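You operate a simulated robot arm through the tools that you are given. There is no shell and no other tool. Be economical: measure what you need, move in short steps, check, and stop when the job is done.

Carry out the task below with a simulated two-armed robot. There is one attempt and no reset: what you move stays moved.

JOB
Print the message, shelve it, line out its train in red and stand the pen back.
Fine: the black printer; the upper shelf of the white printer rack; the red pen stands ready, clicked on: leave its button; the line crosses most of the row's blank strip; no other ink in the book.
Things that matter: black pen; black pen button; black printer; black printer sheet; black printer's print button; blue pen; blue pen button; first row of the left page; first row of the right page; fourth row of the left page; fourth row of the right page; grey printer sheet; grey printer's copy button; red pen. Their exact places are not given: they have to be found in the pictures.

The check looks at the end state, three seconds after you hand in, the way a careful person would. Anything else that was tipped, shoved, dropped, spilled or broken makes it a failure.

ROBOT AND FRAMES
Two 7-joint arms with two-finger parallel grippers on one trunk, on a base that drives. Base frame: it is fixed to the floor where the robot stands at the start and does not move with it; the origin is under the middle of the robot, x ahead of it, y to its left, z up. Readings come in mm, degrees, newtons and seconds.
The left shoulder is at the start at [50, 187, 1097], the right one opposite. With the tool pointing down near the work surface each hand reaches from about 100 to 660 mm from the robot's upright axis, wherever it stands, measured 20 degrees to its own side. Places, roughly: black pen [1250, 1250, 750]; black pen button [1200, 1200, 900]; black printer [900, 100, 1000]; black printer's print button [800, 0, 1000]; blue pen [1250, 1250, 750]; blue pen button [1300, 1300, 900]; first row of the left page [900, 1500, 800]; first row of the right page [1100, 1400, 800]; fourth row of the left page [800, 1400, 800]; fourth row of the right page [1000, 1300, 800]; grey printer sheet [1250, 750, 750]; grey printer's copy button [1000, 500, 1000]; red pen [1250, 1250, 750]; red pen button [1200, 1200, 900]; second row of the left page [900, 1500, 800]; second row of the right page [1100, 1400, 800]. Payload 3.43 kg a hand.
The TCP of each hand is the grasp point between the finger pads, 30 mm short of the fingertips. In the tool frame z runs along the fingers and y along their closing line. The gripper opens to 94 mm. The fingers are 28 mm wide and 10 mm thick; the gripper's body (50 by 96 mm) begins 55 mm behind the TCP.
Orientation is that of the tool frame in the base frame, as a unit quaternion [x, y, z, w]. With the fingers straight down and closing along the base's y, the tool's x points along the base's -x, its y along +y and its z along -z.

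CONTROLS
- The arms move only by the tool servo_tool. It takes "left_plan", "right_plan" or both (then of equal length, played together; a hand with none holds still); each is a list of rows, each a list of 7 numbers: the shift along the tool's x, y, z in mm, then the turn, a rotation vector about the tool's x, y, z in degrees, then the gripper command, from -1 (shut) to 1 (fully open), values between in proportion. In form: [[tx, ty, tz, rx, ry, rz, jaw], ...]. A call has 1 to 12 rows; each row is the pose to reach, as a shift and turn from the pose commanded when the call began, along the tool's axes at that moment. Each row takes 0.2 s and may step no farther than 50 mm and 8.6 degrees from the row before; otherwise, or with a gripper value out of range, the whole call is refused. A pose out of reach is approached as far as the arm can. The call stops where the force on the tool passes 40 N (or 10 N more than at its start, if that is more) or the arm is blocked; 0.2 s more then pass. Each finger travels about 153 mm/s and halts on what it meets, pressing with about 25 N; the grip force reading is that of the motor and also rises with nothing between the fingers. The clock runs only during rows and for 0.2 s after the last one: add rows that repeat a pose to give the fingers time. It gives the time, the measured TCP pose, the force on the tool (base axes), the opening and the grip force at its end, in the units of the frame above (readings bear some noise), with the torque about the TCP (base axes, N m) and any sound that the robot's microphone picked up, and new pictures: "pictures" is both (left out), scene, wrist or none (wrist: the cameras of the hands that moved).
- Cameras (640 x 400 px; columns grow to the right, rows downward): "scene" is now at [152, 12.1, 1297.3]; the picture's right is [0.11, -0.99, 0.00], its down [-0.21, -0.02, -0.98] and it looks along [0.97, 0.11, -0.21] (base axes); focal length 214 px, centre (320, 200). "left" rides on the left gripper at [76, -14, -102] in its tool frame; the picture's right is [0.18, 0.98, 0.00], its down [-0.75, 0.14, -0.64] and it looks along [-0.63, 0.12, 0.77] (tool axes); focal length 243 px, centre (320, 200). "right" rides on the right gripper at [76, 14, -103] in its tool frame; the picture's right is [-0.18, 0.98, 0.00], its down [-0.75, -0.14, -0.64] and it looks along [-0.63, -0.12, 0.77] (tool axes); focal length 243 px, centre (320, 200).
- raise_lower(by): slides the trunk up (or, below 0, down) by that many mm; the arms and the scene camera ride with it, the base frame stays. It gives what a move gives, with no picture.
- roll_base(legs): drives the robot by 1 to 6 legs, each [ahead, left, turn to the left] in mm, mm and degrees, along the robot's own axes; the way and the turn of a leg run together, so that a leg with both is an arc; at most 1500 mm and 180 degrees a leg. The arms and the cameras ride along, it lands a little off, and it stops where it bumps. It gives what a move gives, and a new picture of the scene camera.
- head_to(pan, tilt): turns the head with the scene camera to pan (to the left, within 80 degrees either way) and tilt (down, from -29 to 69), counted from straight ahead of the robot. It gives what a move gives, and a new picture of the scene camera.
- pixel_to_xyz(camera, pixels): there is no depth. For up to 12 entries [column, row, z] of the newest picture of that camera ("zoom" is the newest enlarged one), the place [x, y] in the base frame at which the ray of that pixel passes the height z, good to about 2 mm. No time passes.
- enlarge(camera, box): a new picture of the part [left, top, right, bottom] of that camera's present view, enlarged. No time passes.
- sign_off(): hands the job in; it is judged then, once.

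Go step by step. Measure first, check grasps and placings, and put right what went wrong. The budget is 80 turns and 260 pictures, counting those below and the enlarged ones. Unless the task says otherwise, let go and move clear before handing in, and close with one line.

The tools are called after "Emit:" as name(argument=value, ...) on one line, values as JSON. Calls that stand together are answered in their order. servo_tool: Moves the arms, as the interface text tells. Its arguments: {"type":"object","properties":{"left_plan":{"type":"array","items":{"type":"array","items":{"type":"number"}}},"right_plan":{"type":"array","items":{"type":"array","items":{"type":"number"}}},"pictures":{"type":"string","enum":["both","scene","wrist","none"]}},"required":[]} The other tools are called the same way: raise_lower (by) slides the trunk up or down; roll_base (legs) drives the base; head_to (pan, tilt) turns the head that bears the scene camera; pixel_to_xyz (camera, pixels) gives the place at which the rays of pixels pass given heights; enlarge (camera, box) takes an enlarged picture of a part of a camera's view; sign_off () hands the job in.

At the start:

```text
t: 0.0
left_ee_pos: [342.4, 214.3, 1284.4]
left_tool_rot: [0.0, 1.0, -0.001, -0.001]
left_wrist_force: [0.7, -0.5, 0.4]
left_ft_torque: [0.0, 0.0, -0.05]
left_width: 93.9
left_finger_force: 0.0
right_ee_pos: [377.9, -138.5, 1322.9]
right_tool_rot: [0.0, 1.0, 0.001, 0.001]
right_wrist_force: [-0.3, -0.7, 0.5]
right_ft_torque: [-0.02, -0.03, -0.01]
right_width: 93.9
right_finger_force: 0.1
trunk travel left (down, up): [-312.0, 120.0]
robot x, y, heading: [2.9, 1.3, 0.1]
head pan, tilt: [6.3, 12.0]
```

scene: 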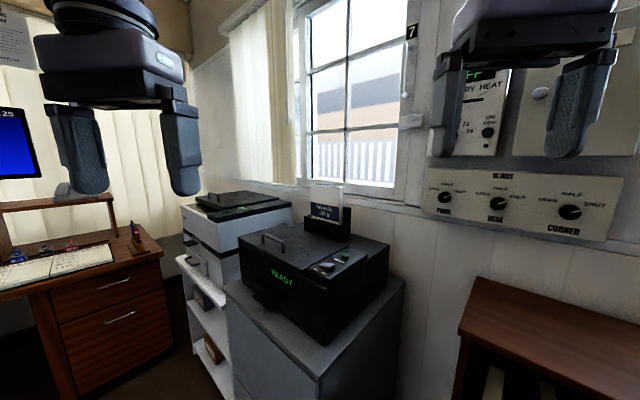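
right: 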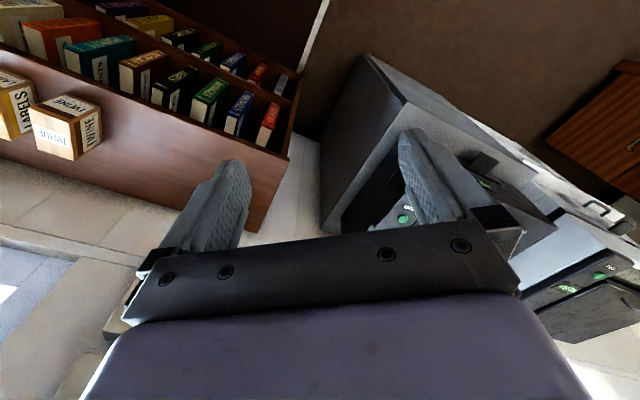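
left: 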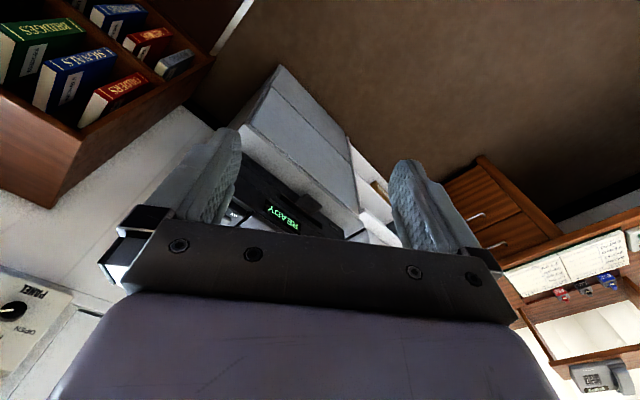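

The scene shows the black printer at about (315,270), marked READY, the grey printer behind it at (235,215), a white rack between them, and the book at far left (55,262). I'll enlarge to see the details.

Emit:
enlarge(camera="scene", box=[160, 170, 420, 380])

Emit:
enlarge(camera="scene", box=[0, 190, 170, 310])

```text
1.90 times, centred on (290, 275) of scene
```

zoom: 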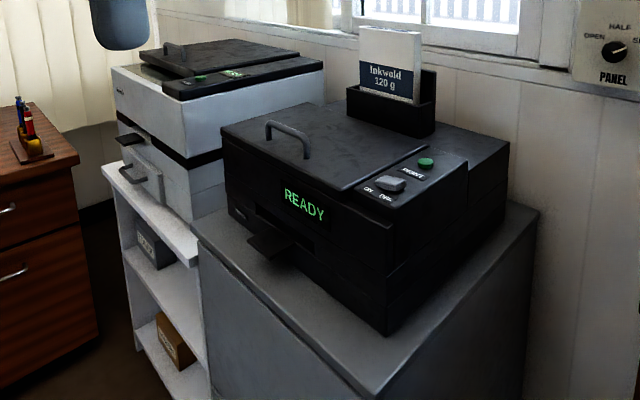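

```text
3.33 times, centred on (85, 250) of scene
```

zoom: 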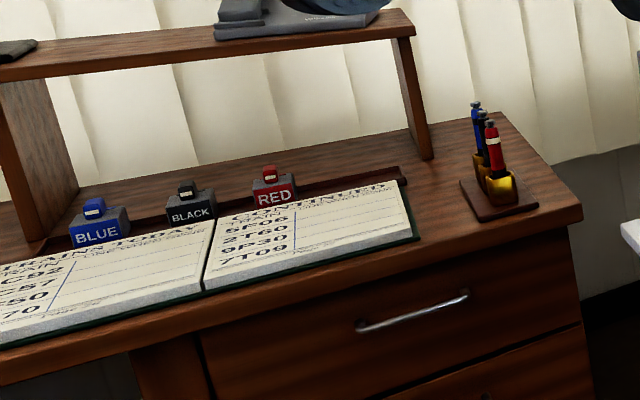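

The black printer shows a green button near zoom (425,162) and a lever next to it. I'll enlarge the control area and sample some rays.

Emit:
enlarge(camera="scene", box=[280, 220, 400, 300])

Emit:
pixel_to_xyz(camera="scene", pixels=[[344, 257, 1000], [344, 257, 1100], [331, 267, 1000], [239, 240, 1000], [322, 302, 1000], [389, 245, 1000], [318, 342, 900], [228, 290, 900], [389, 245, 1100]])

Emit:
head_to(pan=30, tilt=25)

```text
5.00 times, centred on (340, 260) of scene
```

zoom: 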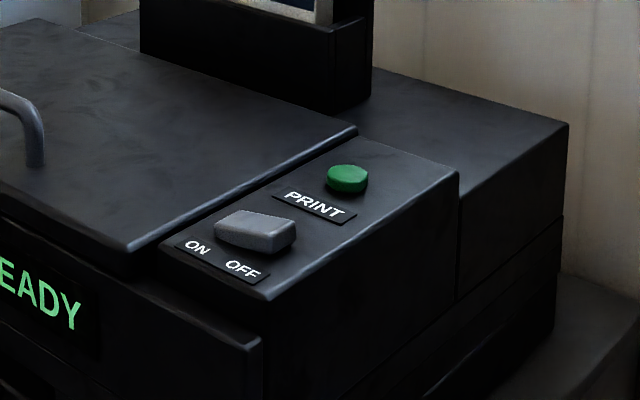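

```text
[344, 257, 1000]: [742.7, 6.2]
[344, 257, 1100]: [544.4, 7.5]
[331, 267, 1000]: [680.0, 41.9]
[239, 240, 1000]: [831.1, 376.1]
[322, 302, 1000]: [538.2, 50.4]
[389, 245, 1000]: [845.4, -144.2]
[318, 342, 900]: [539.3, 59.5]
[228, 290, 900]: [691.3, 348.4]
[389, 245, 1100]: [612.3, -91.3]
```

```text
t: 0.9
left_ee_pos: [341.5, 213.8, 1285.4]
left_tool_rot: [-0.001, 1.0, -0.001, 0.0]
left_wrist_force: [0.7, 0.4, -0.4]
left_ft_torque: [0.02, 0.0, -0.01]
left_width: 93.9
left_finger_force: 0.1
right_ee_pos: [379.5, -137.6, 1322.2]
right_tool_rot: [0.001, 1.0, 0.001, 0.0]
right_wrist_force: [0.4, -1.0, 0.3]
right_ft_torque: [-0.01, -0.04, 0.0]
right_width: 93.8
right_finger_force: 0.0
trunk travel left (down, up): [-312.0, 120.0]
robot x, y, heading: [3.7, -3.2, 0.2]
head pan, tilt: [30.0, 25.0]
```

scene: 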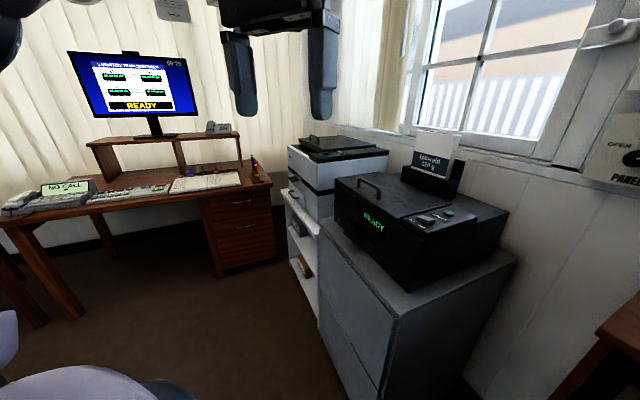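

Printer, rack and desk are in view now. I'll triangulate the print button with the right wrist camera, and read the monitor and book.

Emit:
pixel_to_xyz(camera="right", pixels=[[403, 218, 950], [403, 218, 1000], [403, 218, 1050]])

Emit:
pixel_to_xyz(camera="scene", pixels=[[449, 213, 950], [449, 213, 1000], [449, 213, 1050]])

Emit:
enlarge(camera="scene", box=[60, 45, 210, 145])

Emit:
enlarge(camera="right", box=[320, 120, 640, 320])

Emit:
enlarge(camera="scene", box=[270, 120, 520, 320])

```text
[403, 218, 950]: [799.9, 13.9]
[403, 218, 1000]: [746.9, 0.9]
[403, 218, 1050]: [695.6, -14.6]
```

```text
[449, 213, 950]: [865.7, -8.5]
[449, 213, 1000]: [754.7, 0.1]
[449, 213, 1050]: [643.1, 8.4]
```

```text
4.00 times, centred on (135, 95) of scene
```

zoom: 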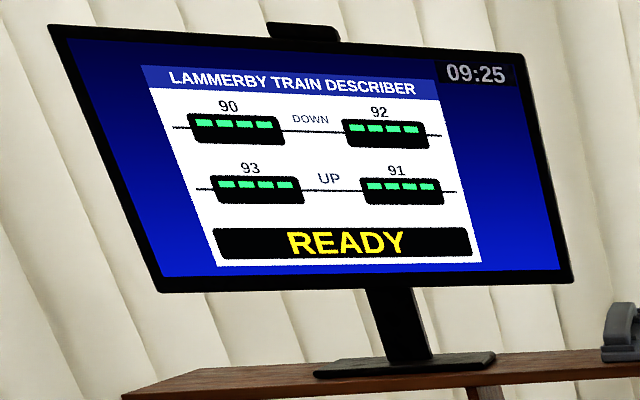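

```text
2.00 times, centred on (480, 220) of right
```

zoom: 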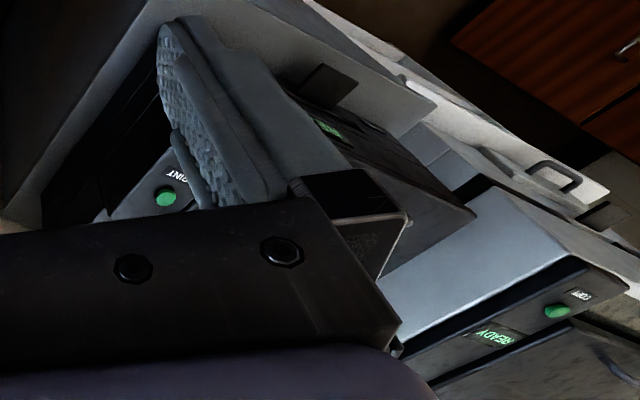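

```text
2.00 times, centred on (395, 220) of scene
```

zoom: 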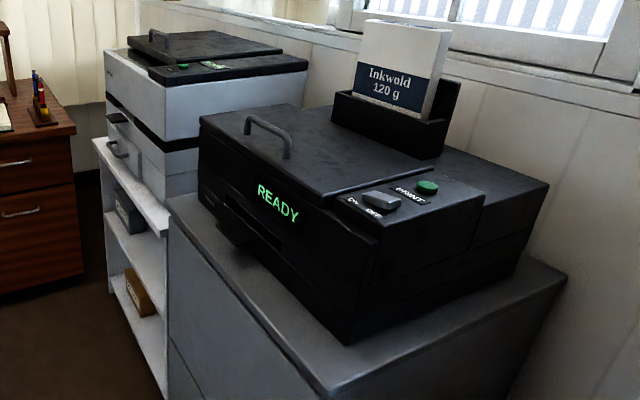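

The button sits at about (748,1,1000), where the two cameras agree. The printer's front faces roughly (-0.74,0.67), so I'll drive around to stand squarely in front of it.

Emit:
roll_base(legs=[[150, 520, 0], [0, 0, -42]])

Emit:
head_to(pan=0, tilt=35)

```text
t: 6.0
left_ee_pos: [544.3, 450.5, 1285.7]
left_tool_rot: [0.356, 0.934, -0.001, 0.0]
left_wrist_force: [0.7, -0.6, 0.1]
left_ft_torque: [-0.01, -0.05, -0.04]
left_width: 94.0
left_finger_force: 0.2
right_ee_pos: [337.3, 164.8, 1321.6]
right_tool_rot: [0.356, 0.934, 0.0, 0.001]
right_wrist_force: [-0.2, 0.0, 0.2]
right_ft_torque: [-0.01, -0.02, -0.01]
right_width: 94.0
right_finger_force: 0.1
trunk travel left (down, up): [-312.0, 120.0]
robot x, y, heading: [145.6, 519.6, -42.1]
head pan, tilt: [30.0, 25.0]
```

scene: 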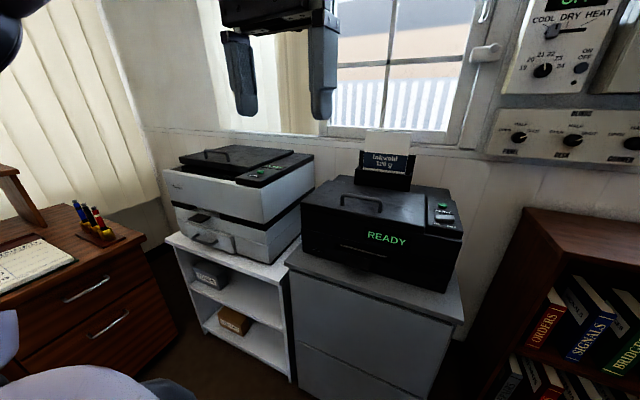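

```text
t: 6.9
left_ee_pos: [544.2, 451.4, 1285.2]
left_tool_rot: [0.356, 0.934, -0.001, -0.001]
left_wrist_force: [0.5, 0.9, 0.0]
left_ft_torque: [-0.02, 0.03, 0.02]
left_width: 94.1
left_finger_force: 0.0
right_ee_pos: [337.5, 164.4, 1321.9]
right_tool_rot: [0.357, 0.934, 0.0, 0.001]
right_wrist_force: [-0.8, 0.4, 0.6]
right_ft_torque: [0.0, 0.01, 0.0]
right_width: 93.6
right_finger_force: 0.1
trunk travel left (down, up): [-312.0, 120.0]
robot x, y, heading: [148.4, 519.7, -41.7]
head pan, tilt: [0.0, 35.0]
```

scene: 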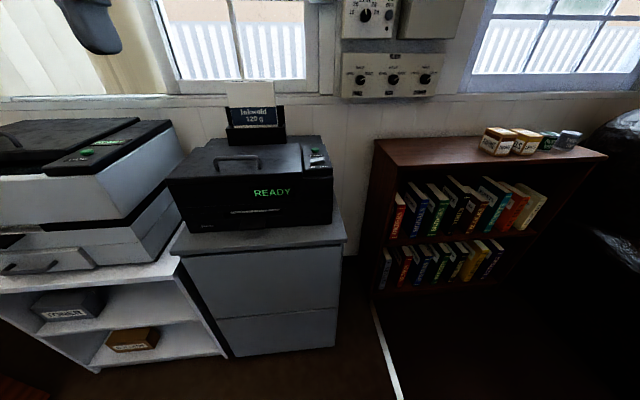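

I'm now square to the wall, and the rack's upper shelf (with a TONER box) is below the grey printer. I'll measure the printer and rack geometry.

Emit:
enlarge(camera="scene", box=[150, 110, 360, 250])

Emit:
enlarge(camera="scene", box=[0, 100, 250, 370])

Emit:
pixel_to_xyz(camera="scene", pixels=[[315, 151, 1000], [180, 250, 850], [343, 240, 850], [180, 250, 800], [343, 240, 800], [186, 228, 850], [332, 222, 850], [333, 175, 970], [168, 179, 970]])

```text
2.86 times, centred on (255, 180) of scene
```

zoom: 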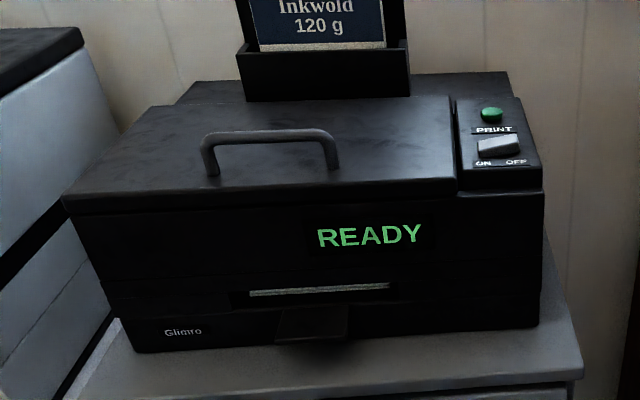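

```text
1.48 times, centred on (125, 235) of scene
```

zoom: 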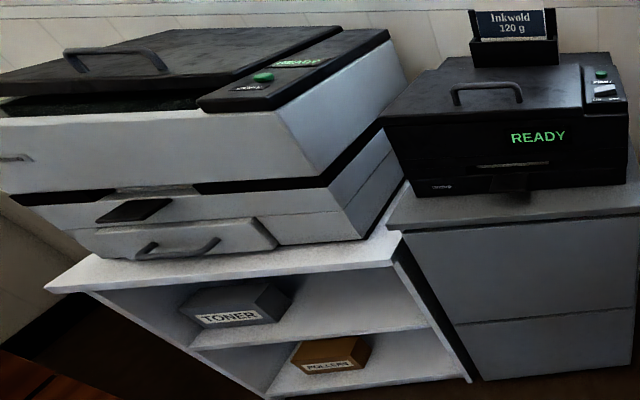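

```text
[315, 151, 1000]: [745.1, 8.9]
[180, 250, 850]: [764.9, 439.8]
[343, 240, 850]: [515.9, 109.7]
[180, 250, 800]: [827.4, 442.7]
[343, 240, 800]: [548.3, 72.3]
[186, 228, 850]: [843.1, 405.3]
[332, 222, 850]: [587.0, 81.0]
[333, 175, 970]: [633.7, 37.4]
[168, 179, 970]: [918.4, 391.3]
```

The sheet's edge shows in the slot at zoom (320,290). The printer front is about 615 mm away, so I'll move closer and left so the right arm can reach the button.

Emit:
roll_base(legs=[[130, 100, 3]])

Emit:
enlarge(camera="right", box=[0, 0, 640, 400])

```text
t: 8.3
left_ee_pos: [711.3, 463.4, 1284.0]
left_tool_rot: [0.33, 0.944, -0.001, -0.001]
left_wrist_force: [0.9, 0.3, 0.5]
left_ft_torque: [0.02, -0.02, -0.06]
left_width: 93.9
left_finger_force: 0.1
right_ee_pos: [520.4, 166.1, 1321.6]
right_tool_rot: [0.331, 0.944, 0.0, 0.0]
right_wrist_force: [-0.1, 0.5, -0.2]
right_ft_torque: [-0.02, 0.06, 0.01]
right_width: 94.1
right_finger_force: 0.1
trunk travel left (down, up): [-312.0, 120.0]
robot x, y, heading: [311.8, 510.2, -38.5]
head pan, tilt: [0.0, 35.0]
```

scene: 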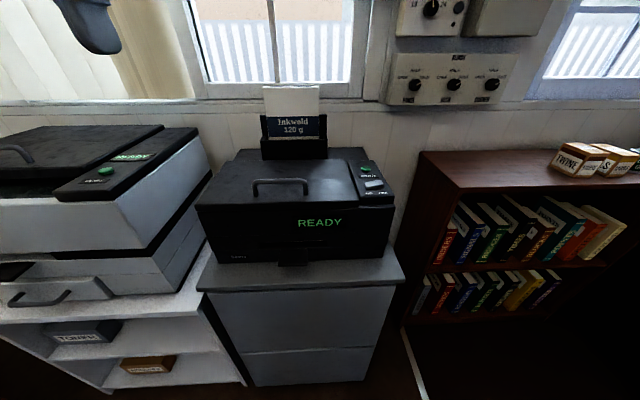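

```text
1.00 times, centred on (320, 200) of right (not enlarged: the box is as wide or as high as the picture)
```

zoom: 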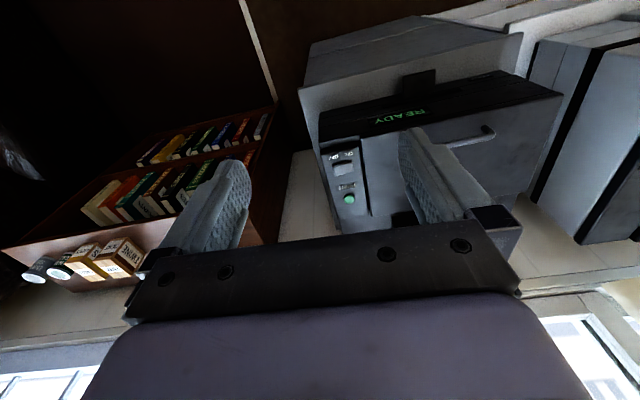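

The button is at right (349,199) and scene (363,168). I'll triangulate it along with the switch and the front panel edges.

Emit:
pixel_to_xyz(camera="right", pixels=[[349, 199, 990], [349, 199, 1000], [349, 199, 1010], [344, 168, 1000], [322, 149, 990], [415, 73, 880], [440, 70, 880]])

Emit:
pixel_to_xyz(camera="scene", pixels=[[363, 168, 990], [363, 168, 1000], [363, 168, 1010], [374, 184, 1000], [198, 207, 970], [392, 205, 970], [294, 262, 880], [202, 290, 850], [404, 281, 850]])

Emit:
enlarge(camera="scene", box=[190, 190, 410, 300])

```text
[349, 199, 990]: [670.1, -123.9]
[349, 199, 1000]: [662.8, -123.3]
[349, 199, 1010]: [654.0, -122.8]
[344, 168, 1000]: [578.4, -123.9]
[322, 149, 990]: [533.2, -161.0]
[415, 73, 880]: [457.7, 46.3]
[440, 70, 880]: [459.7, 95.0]
```

```text
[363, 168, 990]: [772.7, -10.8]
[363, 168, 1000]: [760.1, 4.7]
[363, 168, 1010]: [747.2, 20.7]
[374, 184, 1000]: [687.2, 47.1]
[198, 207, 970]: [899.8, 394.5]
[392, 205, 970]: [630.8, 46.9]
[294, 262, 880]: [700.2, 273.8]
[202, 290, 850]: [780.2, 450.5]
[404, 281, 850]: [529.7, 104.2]
```

```text
2.91 times, centred on (300, 245) of scene
```

zoom: 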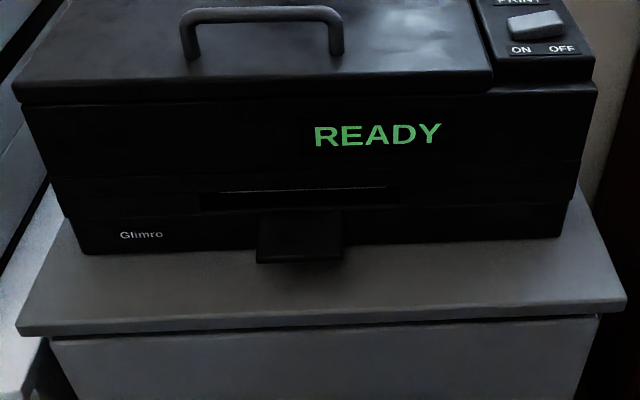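

The wrist pixel uses an older picture, but the scene rays agree on the button at about (752,4,1000). I'll close the right gripper and move it above the button.

Emit:
servo_tool(right_plan=[[-46, 3, 35, 0, 0, 0, -1], [-92, 6, 70, 0, 0, 0, -1], [-138, 9, 105, 0, 0, 0, -1], [-180, 11, 130, 0, 0, 0, -1], [-220, 13, 155, 0, 0, 0, -1], [-250, 15, 180, 0, 0, 0, -1], [-280, 17, 200, 0, 0, 0, -1], [-282, 17, 230, 0, 0, 0, -1], [-282, 17, 230, 0, 0, 0, -1]])

```text
refused: row 1 steps farther than a row can; nothing moved
```

Emit:
servo_tool(right_plan=[[-35, 3, 30, 0, 0, 0, -1], [-70, 6, 60, 0, 0, 0, -1], [-105, 8, 90, 0, 0, 0, -1], [-140, 10, 115, 0, 0, 0, -1], [-175, 12, 140, 0, 0, 0, -1], [-210, 14, 165, 0, 0, 0, -1], [-245, 15, 190, 0, 0, 0, -1], [-280, 17, 210, 0, 0, 0, -1], [-282, 17, 230, 0, 0, 0, -1], [-282, 17, 230, 0, 0, 0, -1]])

```text
t: 10.5
left_ee_pos: [711.3, 464.6, 1285.7]
left_tool_rot: [0.331, 0.944, -0.001, 0.0]
left_wrist_force: [-0.1, -0.2, -0.6]
left_ft_torque: [0.04, 0.0, 0.0]
left_width: 94.3
left_finger_force: 0.0
right_ee_pos: [696.2, 35.1, 1074.2]
right_tool_rot: [0.332, 0.943, 0.001, 0.002]
right_wrist_force: [0.1, -0.3, 1.1]
right_ft_torque: [0.01, -0.01, 0.0]
right_width: 0.0
right_finger_force: 25.0
right hand out of reach, approached as far as the arm can: row 6, 7, 8, 9, 10
trunk travel left (down, up): [-312.0, 120.0]
robot x, y, heading: [309.1, 509.0, -38.6]
head pan, tilt: [0.0, 35.0]
```

scene: 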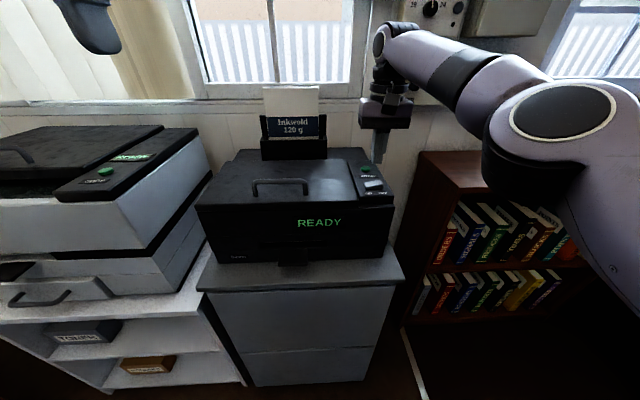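
right: 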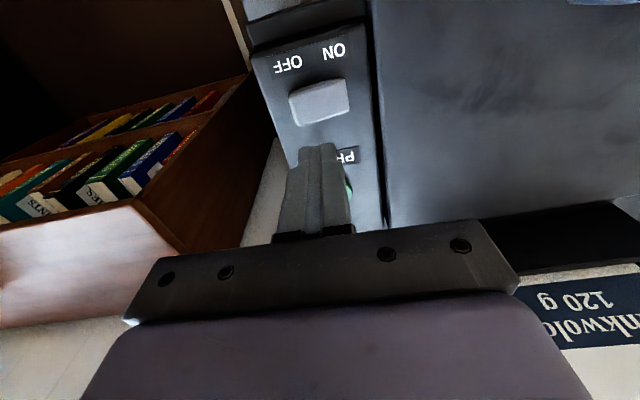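

The arm runs out about 60 mm short. The cabinet is 425 mm ahead, so I'll drive forward a bit.

Emit:
roll_base(legs=[[75, 0, 0]])

Emit:
enlarge(camera="right", box=[200, 50, 520, 250])

```text
t: 11.6
left_ee_pos: [769.5, 416.8, 1286.7]
left_tool_rot: [0.331, 0.944, 0.0, 0.0]
left_wrist_force: [0.1, -0.5, 0.2]
left_ft_torque: [0.01, 0.05, 0.01]
left_width: 93.8
left_finger_force: 0.0
right_ee_pos: [754.2, -9.6, 1074.6]
right_tool_rot: [0.331, 0.944, 0.0, 0.001]
right_wrist_force: [-0.3, 0.2, -0.5]
right_ft_torque: [0.0, -0.01, 0.02]
right_width: 0.1
right_finger_force: 25.1
trunk travel left (down, up): [-312.0, 120.0]
robot x, y, heading: [365.8, 463.7, -38.7]
head pan, tilt: [0.0, 35.0]
```

scene: 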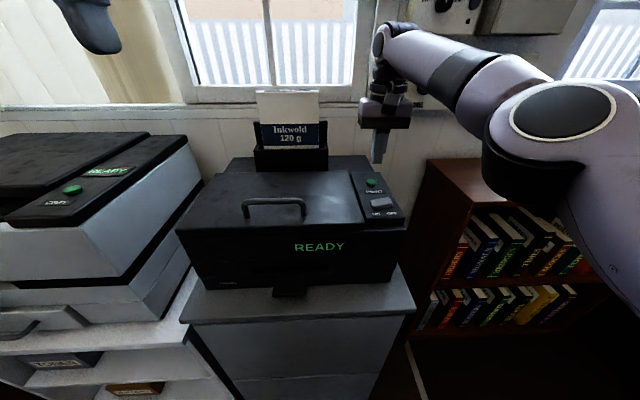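

```text
2.00 times, centred on (360, 150) of right
```

zoom: 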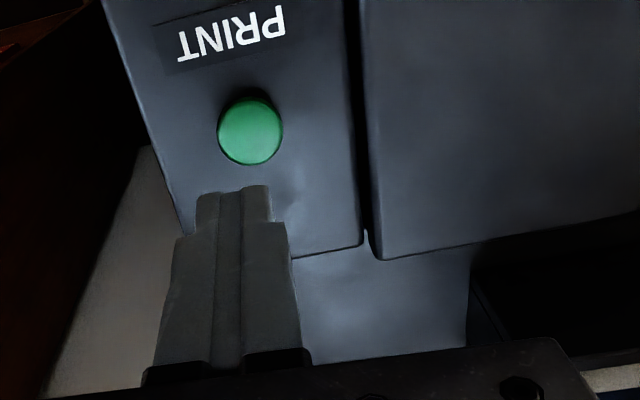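

Now I can triangulate the button from this zoom (250,130) and the scene (371,183).

Emit:
pixel_to_xyz(camera="zoom", pixels=[[250, 130, 990], [250, 130, 1000], [250, 130, 1010]])

Emit:
pixel_to_xyz(camera="scene", pixels=[[371, 183, 990], [371, 183, 1000], [371, 183, 1010], [290, 291, 880], [290, 291, 900], [380, 135, 1045]])

Emit:
enlarge(camera="scene", box=[170, 200, 420, 320])

```text
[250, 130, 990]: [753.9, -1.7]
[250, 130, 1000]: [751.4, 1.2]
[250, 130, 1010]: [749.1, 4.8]
```

```text
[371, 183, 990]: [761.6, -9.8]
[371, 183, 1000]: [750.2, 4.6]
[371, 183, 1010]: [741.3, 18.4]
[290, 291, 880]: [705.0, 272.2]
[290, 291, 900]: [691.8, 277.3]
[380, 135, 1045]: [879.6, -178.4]
```

```text
2.56 times, centred on (295, 260) of scene
```

zoom: 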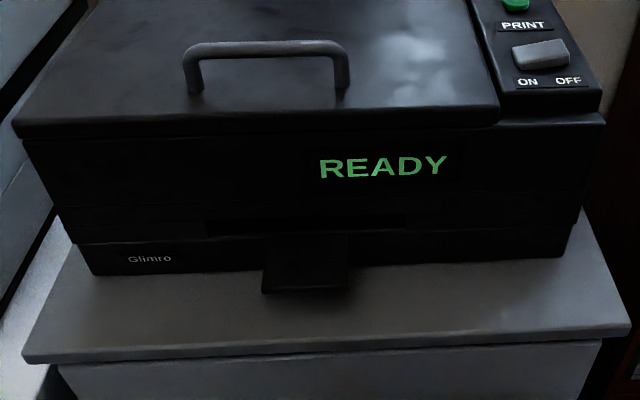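

The button is at (751,2,999) and the tip is at (754,-10,1044). I'll align and descend part way first.

Emit:
servo_tool(right_plan=[[9, 7, 10, 0, 0, 0, -1], [9, 7, 25, 0, 0, 0, -1], [9, 7, 25, 0, 0, 0, -1]], pictures="wrist")

```text
t: 12.4
left_ee_pos: [769.3, 417.7, 1285.2]
left_tool_rot: [0.331, 0.944, 0.0, 0.0]
left_wrist_force: [-0.2, -0.1, 0.2]
left_ft_torque: [0.0, 0.01, -0.01]
left_width: 94.1
left_finger_force: 0.0
right_ee_pos: [751.8, 2.3, 1049.9]
right_tool_rot: [0.331, 0.944, 0.001, 0.001]
right_wrist_force: [1.2, 0.1, 0.5]
right_ft_torque: [0.0, 0.01, 0.01]
right_width: 0.0
right_finger_force: 25.0
trunk travel left (down, up): [-312.0, 120.0]
robot x, y, heading: [369.0, 462.4, -38.6]
head pan, tilt: [0.0, 35.0]
```

right: 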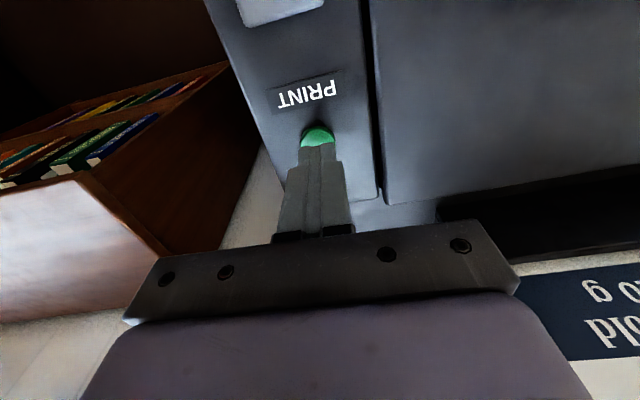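

The pose tracks, and the tip is right over the button. I'll press down in small steps and lift back in the same call.

Emit:
servo_tool(right_plan=[[0, 0, 10, 0, 0, 0, -1], [0, 0, 16, 0, 0, 0, -1], [0, 0, 20, 0, 0, 0, -1], [0, 0, 23, 0, 0, 0, -1], [0, 0, 26, 0, 0, 0, -1], [0, 0, 26, 0, 0, 0, -1], [0, 0, 10, 0, 0, 0, -1], [0, 0, -20, 0, 0, 0, -1], [0, 0, -60, 0, 0, 0, -1], [0, 0, -60, 0, 0, 0, -1]])

```text
t: 14.6
left_ee_pos: [767.2, 417.1, 1285.0]
left_tool_rot: [0.331, 0.944, -0.001, 0.0]
left_wrist_force: [0.1, 0.4, -1.3]
left_ft_torque: [-0.01, 0.0, -0.01]
left_width: 94.0
left_finger_force: 0.0
right_ee_pos: [748.5, 1.3, 1109.2]
right_tool_rot: [0.331, 0.944, -0.001, 0.001]
right_wrist_force: [0.5, 0.0, 0.2]
right_ft_torque: [0.0, -0.01, 0.01]
right_width: 0.1
right_finger_force: 24.9
right hand out of reach, approached as far as the arm can: row 9, 10
trunk travel left (down, up): [-312.0, 120.0]
robot x, y, heading: [365.0, 464.9, -38.7]
head pan, tilt: [0.0, 35.0]
heard: click
```

scene: 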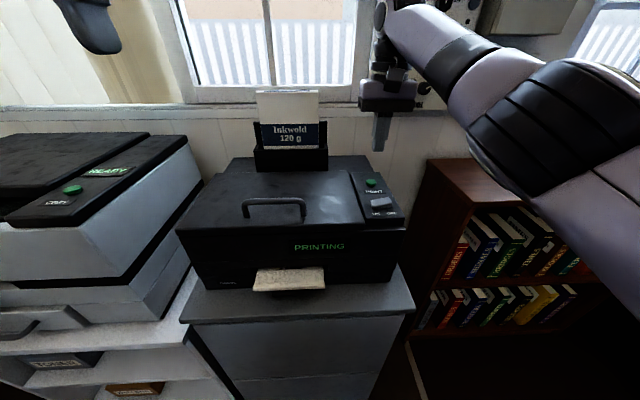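
right: 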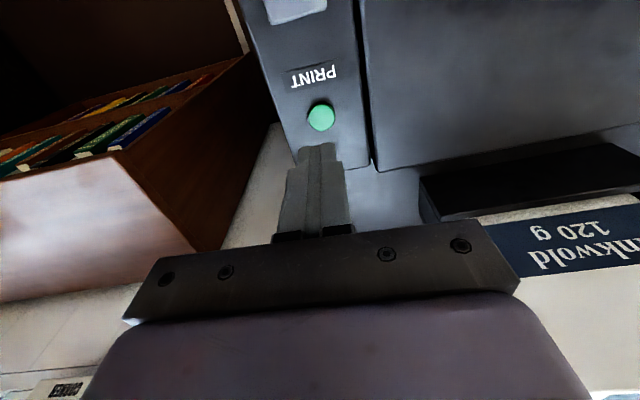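

It clicked, the display shows PRINTING, and a sheet is emerging. I'll retract the right hand while it prints.

Emit:
servo_tool(right_plan=[[40, 0, -20, 0, 0, 0, 0], [80, 0, -45, 0, 0, 0, 0.5], [120, 0, -65, 0, 0, 0, 1], [165, 0, -85, 0, 0, 0, 1], [210, 0, -100, 0, 0, 0, 1], [250, 0, -120, 0, 0, 0, 1], [250, 0, -120, 0, 0, 0, 1]], pictures="none")

Emit:
roll_base(legs=[[-220, 0, 0]])

Emit:
enlarge(camera="scene", box=[180, 170, 380, 290])

```text
t: 16.2
left_ee_pos: [769.7, 419.9, 1285.2]
left_tool_rot: [0.331, 0.944, -0.002, -0.001]
left_wrist_force: [0.6, 0.6, -0.4]
left_ft_torque: [-0.02, 0.03, 0.0]
left_width: 93.8
left_finger_force: 0.0
right_ee_pos: [553.3, 157.7, 1236.7]
right_tool_rot: [0.338, 0.941, 0.008, 0.007]
right_wrist_force: [-1.5, 5.3, -7.4]
right_ft_torque: [-0.48, -0.14, 0.02]
right_width: 94.0
right_finger_force: 0.0
right hand out of reach, approached as far as the arm can: row 1, 2, 3, 4, 5
trunk travel left (down, up): [-312.0, 120.0]
robot x, y, heading: [373.3, 461.8, -38.7]
head pan, tilt: [0.0, 35.0]
```

```text
t: 17.9
left_ee_pos: [596.2, 555.0, 1286.2]
left_tool_rot: [0.331, 0.944, -0.002, 0.0]
left_wrist_force: [-0.3, -0.4, 0.1]
left_ft_torque: [0.01, 0.03, 0.04]
left_width: 94.2
left_finger_force: 0.0
right_ee_pos: [377.3, 294.3, 1230.9]
right_tool_rot: [0.331, 0.944, 0.0, 0.002]
right_wrist_force: [-0.3, -0.3, 0.4]
right_ft_torque: [0.02, 0.01, -0.03]
right_width: 94.2
right_finger_force: 0.1
trunk travel left (down, up): [-312.0, 120.0]
robot x, y, heading: [194.2, 601.4, -38.8]
head pan, tilt: [0.0, 35.0]
```

scene: 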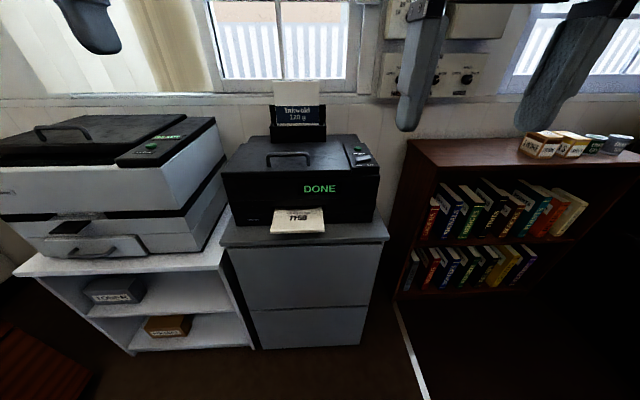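

```text
3.20 times, centred on (280, 230) of scene
```

zoom: 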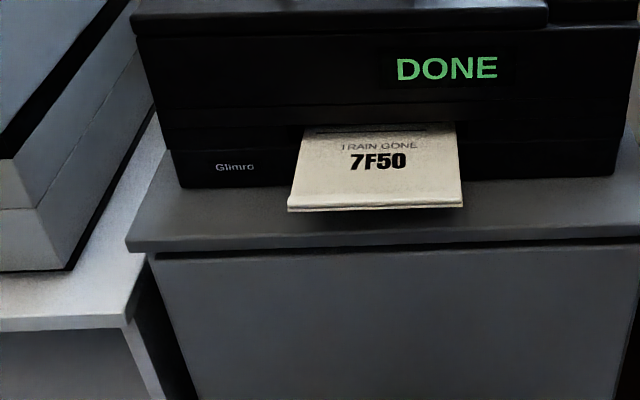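

The sheet reads "TRAIN GONE 7F50" and it's done. I'll localise the sheet's front corners with the scene and left wrist cameras, and the rack shelf as well.

Emit:
pixel_to_xyz(camera="zoom", pixels=[[290, 207, 860], [290, 207, 880], [290, 207, 900], [462, 203, 860], [462, 203, 880], [462, 203, 900], [305, 130, 880], [456, 124, 880], [128, 240, 850], [128, 240, 830]])

Emit:
enlarge(camera="left", box=[0, 0, 640, 400])

Emit:
enlarge(camera="right", box=[320, 0, 640, 200])

Emit:
enlarge(camera="scene", box=[0, 200, 280, 380])

```text
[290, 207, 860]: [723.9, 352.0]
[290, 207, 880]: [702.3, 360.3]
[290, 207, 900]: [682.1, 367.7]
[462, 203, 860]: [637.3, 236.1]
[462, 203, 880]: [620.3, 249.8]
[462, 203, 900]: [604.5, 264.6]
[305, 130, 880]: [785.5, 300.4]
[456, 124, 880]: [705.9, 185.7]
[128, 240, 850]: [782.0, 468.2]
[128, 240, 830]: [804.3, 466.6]
```

```text
1.00 times, centred on (320, 200) of left (not enlarged: the box is as wide or as high as the picture)
```

zoom: 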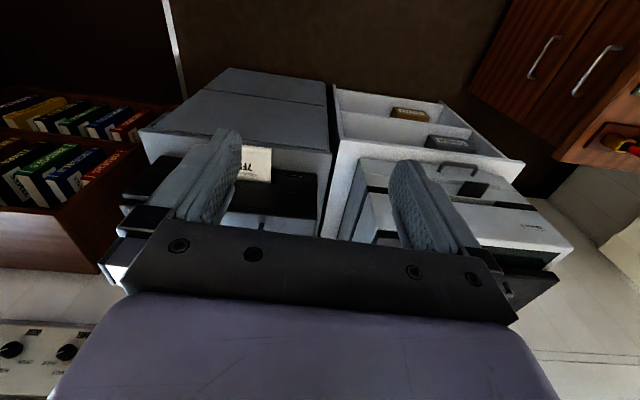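

```text
2.00 times, centred on (480, 100) of right
```

zoom: 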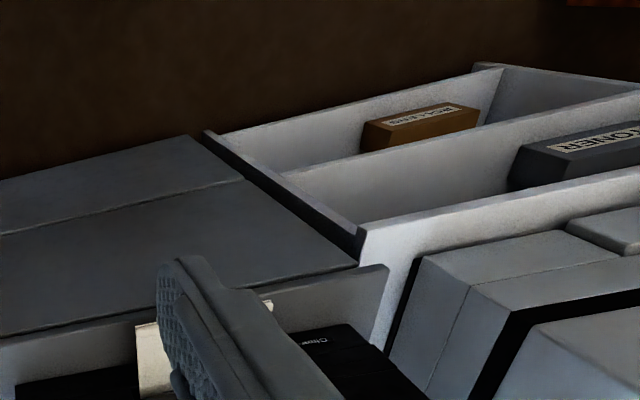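

```text
2.22 times, centred on (140, 290) of scene
```

zoom: 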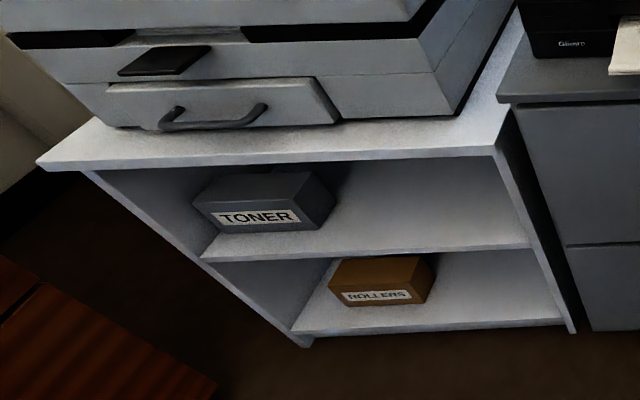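

I'll triangulate the sheet corner with the left wrist camera (fresh enlargement).

Emit:
enlarge(camera="left", box=[200, 80, 520, 280])

```text
2.00 times, centred on (360, 180) of left
```

zoom: 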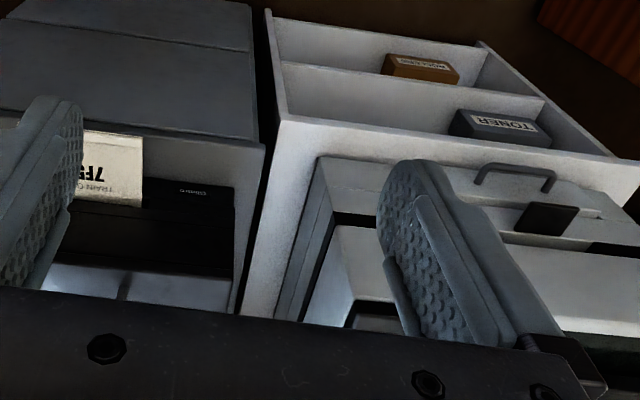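

Emit:
pixel_to_xyz(camera="zoom", pixels=[[143, 139, 860], [143, 139, 880], [143, 139, 900], [265, 146, 850], [265, 146, 830], [278, 116, 800], [278, 116, 770], [283, 62, 600], [283, 62, 550], [545, 97, 600], [545, 97, 550], [455, 115, 600]])

Emit:
pixel_to_xyz(camera="scene", pixels=[[220, 249, 850], [220, 249, 830], [225, 267, 800], [225, 267, 770], [14, 273, 770], [238, 309, 600], [238, 309, 550], [90, 317, 600], [90, 317, 550]])

```text
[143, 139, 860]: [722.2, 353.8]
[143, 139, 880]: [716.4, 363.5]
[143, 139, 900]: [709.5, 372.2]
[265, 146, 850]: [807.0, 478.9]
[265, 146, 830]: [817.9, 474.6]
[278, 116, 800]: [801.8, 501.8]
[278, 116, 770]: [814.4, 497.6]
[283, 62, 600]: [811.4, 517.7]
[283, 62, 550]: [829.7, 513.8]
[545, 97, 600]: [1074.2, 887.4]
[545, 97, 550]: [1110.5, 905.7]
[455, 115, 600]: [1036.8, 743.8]
```

```text
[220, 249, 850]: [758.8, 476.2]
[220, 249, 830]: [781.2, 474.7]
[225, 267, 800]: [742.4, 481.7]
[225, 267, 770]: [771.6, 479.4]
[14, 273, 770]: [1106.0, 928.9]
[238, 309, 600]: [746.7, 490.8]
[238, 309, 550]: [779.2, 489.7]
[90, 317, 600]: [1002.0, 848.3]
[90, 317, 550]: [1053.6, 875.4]
```

The sheet's front edge centres at (680,294) with z≈860 (cameras agree), facing about -37°. I'll turn the left hand to point forward with a vertical closing line, lowering it clear of everything.

Emit:
servo_tool(left_plan=[[-10, 0, 18, -4.9, -4.9, 4.9, 0], [-20, 0, 36, -9.8, -9.8, 9.8, 0], [-30, 0, 54, -14.7, -14.7, 14.7, 0], [-40, 0, 72, -19.6, -19.6, 19.6, 0], [-50, 0, 90, -24.5, -24.5, 24.5, 0], [-60, 0, 108, -29.4, -29.4, 29.4, 0], [-70, 0, 126, -34.3, -34.3, 34.3, 0], [-80, 0, 144, -39.2, -39.2, 39.2, 0], [-90, 0, 162, -44.1, -44.1, 44.1, 0], [-100, 0, 180, -49, -49, 49, 0], [-110, 0, 198, -53.9, -53.9, 53.9, 0], [-110, 0, 216, -58.8, -58.8, 58.8, 0]], pictures="scene")

```text
t: 20.4
left_ee_pos: [683.2, 485.5, 1069.5]
left_tool_rot: [0.631, 0.447, 0.275, 0.571]
left_wrist_force: [-0.5, -0.2, 0.7]
left_ft_torque: [-0.01, 0.01, -0.04]
left_width: 47.1
left_finger_force: 0.2
right_ee_pos: [378.4, 294.2, 1230.8]
right_tool_rot: [0.331, 0.944, 0.0, 0.001]
right_wrist_force: [0.5, -0.4, 0.3]
right_ft_torque: [0.04, 0.0, 0.02]
right_width: 94.1
right_finger_force: 0.0
trunk travel left (down, up): [-312.0, 120.0]
robot x, y, heading: [195.3, 603.4, -38.8]
head pan, tilt: [0.0, 35.0]
```

scene: 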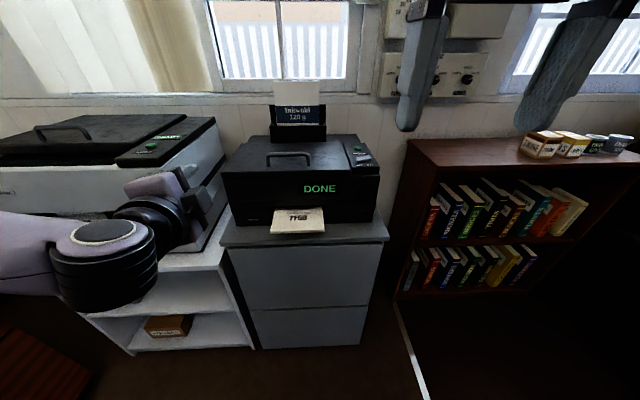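

The left hand reoriented well. I'll finish the rotation and go to a pre-grasp about 90 mm in front of the sheet's edge at z 860.

Emit:
servo_tool(left_plan=[[-15, -38, 7, -3.5, -3, 3.4, 0], [-34, -76, 14, -7, -6, 6.8, 0], [-52, -114, 21, -10.5, -8.9, 10.2, 0], [-70, -152, 28, -10.5, -8.9, 10.2, 0], [-88, -190, 35, -10.5, -8.9, 10.2, 0], [-120, -228, 42, -10.5, -8.9, 10.2, 0], [-120, -228, 42, -10.5, -8.9, 10.2, 0]])

```text
refused: row 6 steps farther than a row can; nothing moved
```

Emit:
servo_tool(left_plan=[[-15, -38, 7, -3.5, -3, 3.4, 0], [-34, -76, 14, -7, -6, 6.8, 0], [-55, -114, 21, -10.5, -8.9, 10.2, 0], [-76, -152, 28, -10.5, -8.9, 10.2, 0], [-98, -190, 35, -10.5, -8.9, 10.2, 0], [-120, -228, 42, -10.5, -8.9, 10.2, 0], [-120, -228, 42, -10.5, -8.9, 10.2, 0]])

```text
t: 22.1
left_ee_pos: [596.4, 341.8, 870.3]
left_tool_rot: [0.633, 0.318, 0.315, 0.632]
left_wrist_force: [0.1, 1.3, 0.0]
left_ft_torque: [-0.02, 0.0, -0.04]
left_width: 46.9
left_finger_force: 0.0
left hand out of reach, approached as far as the arm can: row 2, 3, 4, 5, 6, 7
right_ee_pos: [376.9, 295.2, 1230.7]
right_tool_rot: [0.331, 0.944, 0.0, 0.001]
right_wrist_force: [-0.8, -0.3, 0.4]
right_ft_torque: [0.0, -0.03, -0.01]
right_width: 94.1
right_finger_force: 0.0
trunk travel left (down, up): [-312.0, 120.0]
robot x, y, heading: [197.5, 603.2, -38.7]
head pan, tilt: [0.0, 35.0]
```

scene: 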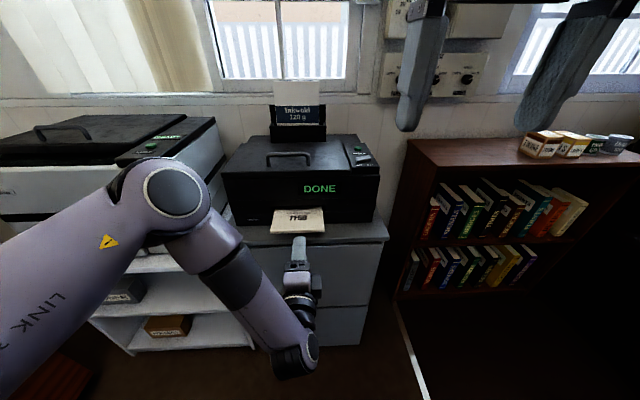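
left: 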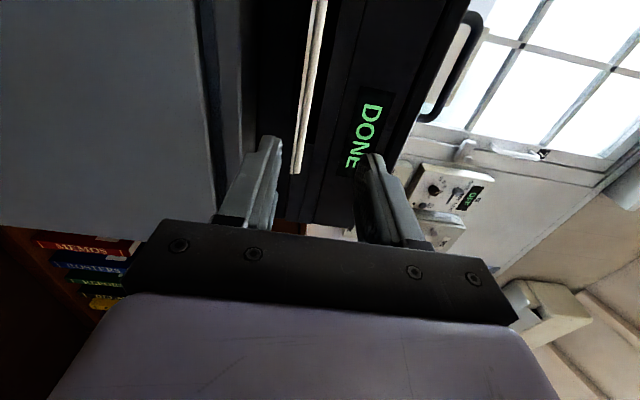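

The arm is stopped 12 mm off by its joint limits, so I'll finish with the base and trunk. First I'll check the sheet height using the left view's front-right corner (295,174), expected at about (637,236).

Emit:
pixel_to_xyz(camera="left", pixels=[[295, 174, 850], [295, 174, 855], [295, 174, 845], [295, 174, 840], [292, 174, 850], [299, 174, 850]])

Emit:
enlarge(camera="left", box=[220, 0, 420, 200])

```text
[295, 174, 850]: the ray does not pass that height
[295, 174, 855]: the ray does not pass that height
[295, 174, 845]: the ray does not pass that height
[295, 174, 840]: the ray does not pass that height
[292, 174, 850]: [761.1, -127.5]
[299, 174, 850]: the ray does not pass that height
```

```text
2.00 times, centred on (320, 100) of left
```

zoom: 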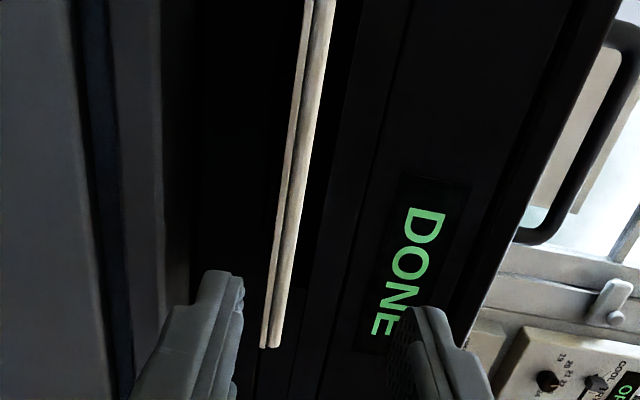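

Emit:
pixel_to_xyz(camera="zoom", pixels=[[262, 346, 858], [262, 346, 860], [262, 346, 862], [279, 346, 860], [279, 346, 863], [279, 346, 866], [279, 346, 870], [305, 5, 857], [305, 5, 865], [334, 5, 865], [334, 5, 870], [334, 5, 875]])

```text
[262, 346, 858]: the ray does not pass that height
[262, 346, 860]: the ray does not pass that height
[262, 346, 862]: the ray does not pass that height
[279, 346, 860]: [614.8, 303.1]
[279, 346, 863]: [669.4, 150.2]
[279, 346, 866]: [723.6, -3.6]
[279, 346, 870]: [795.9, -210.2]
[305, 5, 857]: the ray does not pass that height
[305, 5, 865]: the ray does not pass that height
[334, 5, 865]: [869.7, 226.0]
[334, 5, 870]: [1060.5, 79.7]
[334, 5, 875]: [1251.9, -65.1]
```

The sheet is at z≈859. I'll extend the arm forward instead of the base, testing with a 60 mm step that also drops 8 mm.

Emit:
servo_tool(left_plan=[[4, -4, 20, 0, 0, 0, 0], [8, -8, 40, 0, 0, 0, 0], [10, -8, 55, 0, 0, 0, 0], [10, -8, 55, 0, 0, 0, 0]])

```text
t: 23.1
left_ee_pos: [625.7, 306.0, 882.0]
left_tool_rot: [0.633, 0.319, 0.315, 0.631]
left_wrist_force: [-0.4, -0.8, -0.3]
left_ft_torque: [-0.01, 0.01, -0.01]
left_width: 46.7
left_finger_force: 0.0
left hand out of reach, approached as far as the arm can: row 1, 2, 3, 4
right_ee_pos: [377.6, 294.8, 1230.4]
right_tool_rot: [0.331, 0.944, 0.001, 0.001]
right_wrist_force: [-0.5, -0.6, 1.3]
right_ft_torque: [0.03, -0.03, -0.03]
right_width: 93.9
right_finger_force: 0.1
trunk travel left (down, up): [-312.0, 120.0]
robot x, y, heading: [195.7, 602.2, -38.7]
head pan, tilt: [0.0, 35.0]
```

scene: 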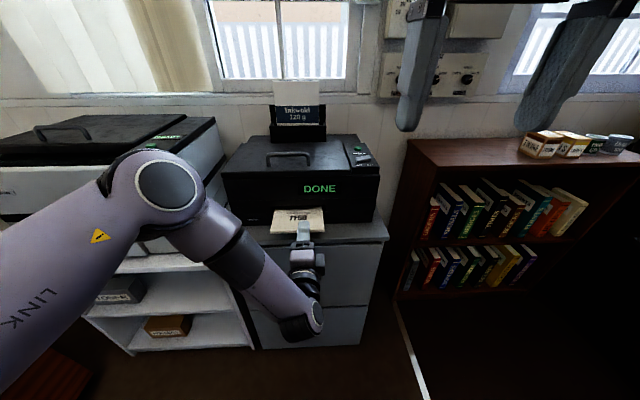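
left: 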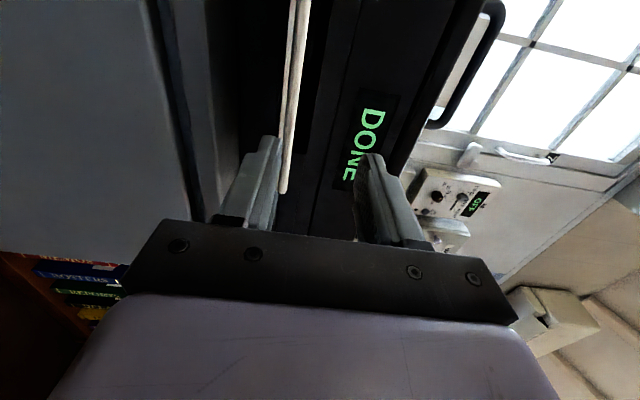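

The arm can't get low enough at this trunk height. I'll back off slightly, lower the trunk by 120, then re-target.

Emit:
servo_tool(left_plan=[[0, 0, -30, 0, 0, 0, 0], [0, 0, -60, 0, 0, 0, 0], [0, 0, -60, 0, 0, 0, 0]], pictures="none")

Emit:
raise_lower(by=-130)

```text
t: 23.9
left_ee_pos: [577.7, 342.9, 881.1]
left_tool_rot: [0.633, 0.317, 0.314, 0.633]
left_wrist_force: [-0.4, -0.3, -0.5]
left_ft_torque: [0.01, -0.01, -0.02]
left_width: 46.9
left_finger_force: 0.0
right_ee_pos: [379.3, 294.4, 1230.3]
right_tool_rot: [0.332, 0.943, 0.0, 0.001]
right_wrist_force: [0.9, 0.2, 0.3]
right_ft_torque: [0.0, 0.01, -0.02]
right_width: 94.0
right_finger_force: 0.0
trunk travel left (down, up): [-312.0, 120.0]
robot x, y, heading: [193.6, 601.0, -38.9]
head pan, tilt: [0.0, 35.0]
```

```text
t: 25.4
left_ee_pos: [577.4, 342.2, 751.8]
left_tool_rot: [0.633, 0.317, 0.314, 0.632]
left_wrist_force: [0.3, -0.4, -0.7]
left_ft_torque: [-0.02, 0.0, 0.03]
left_width: 47.2
left_finger_force: 0.1
right_ee_pos: [377.8, 295.3, 1101.2]
right_tool_rot: [0.331, 0.944, 0.0, 0.001]
right_wrist_force: [0.8, -0.3, 0.5]
right_ft_torque: [-0.01, 0.0, -0.01]
right_width: 94.1
right_finger_force: 0.1
trunk travel left (down, up): [-182.0, 250.0]
robot x, y, heading: [193.9, 602.9, -38.6]
head pan, tilt: [0.0, 35.0]
```

Now I'll raise the hand to z 859 and shift 22 mm left, still in front of the sheet.

Emit:
servo_tool(left_plan=[[8, 36, 0, 0, 0, 0, 0], [16, 72, 0, 0, 0, 0, 0], [22, 107, 0, 0, 0, 0, 0], [22, 107, 30, 0, 0, 0, 0], [22, 107, 45, 0, 0, 0, 0], [22, 107, 45, 0, 0, 0, 0]])

```text
t: 26.8
left_ee_pos: [626.5, 331.3, 857.6]
left_tool_rot: [0.633, 0.316, 0.313, 0.633]
left_wrist_force: [0.3, 0.3, -0.4]
left_ft_torque: [-0.01, 0.02, 0.01]
left_width: 47.1
left_finger_force: 0.0
right_ee_pos: [377.6, 295.3, 1100.8]
right_tool_rot: [0.332, 0.943, 0.0, 0.001]
right_wrist_force: [-0.1, -0.5, -0.1]
right_ft_torque: [0.02, 0.01, 0.01]
right_width: 94.1
right_finger_force: 0.0
trunk travel left (down, up): [-182.0, 250.0]
robot x, y, heading: [196.9, 597.1, -38.7]
head pan, tilt: [0.0, 35.0]
```

scene: 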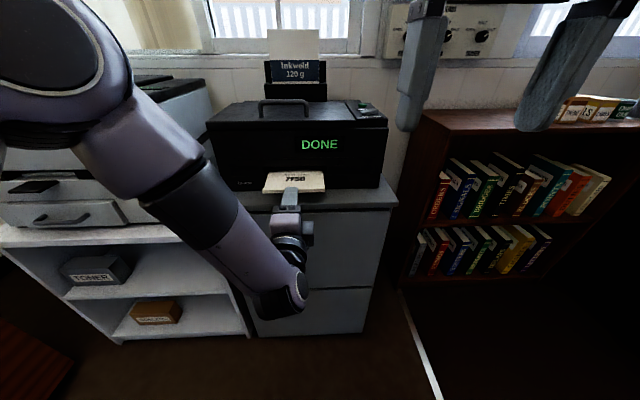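
left: 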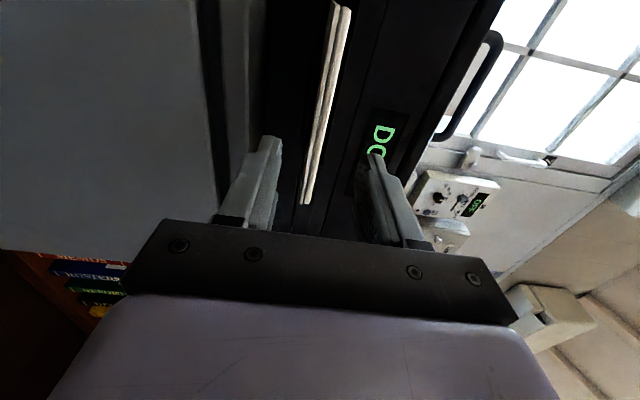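

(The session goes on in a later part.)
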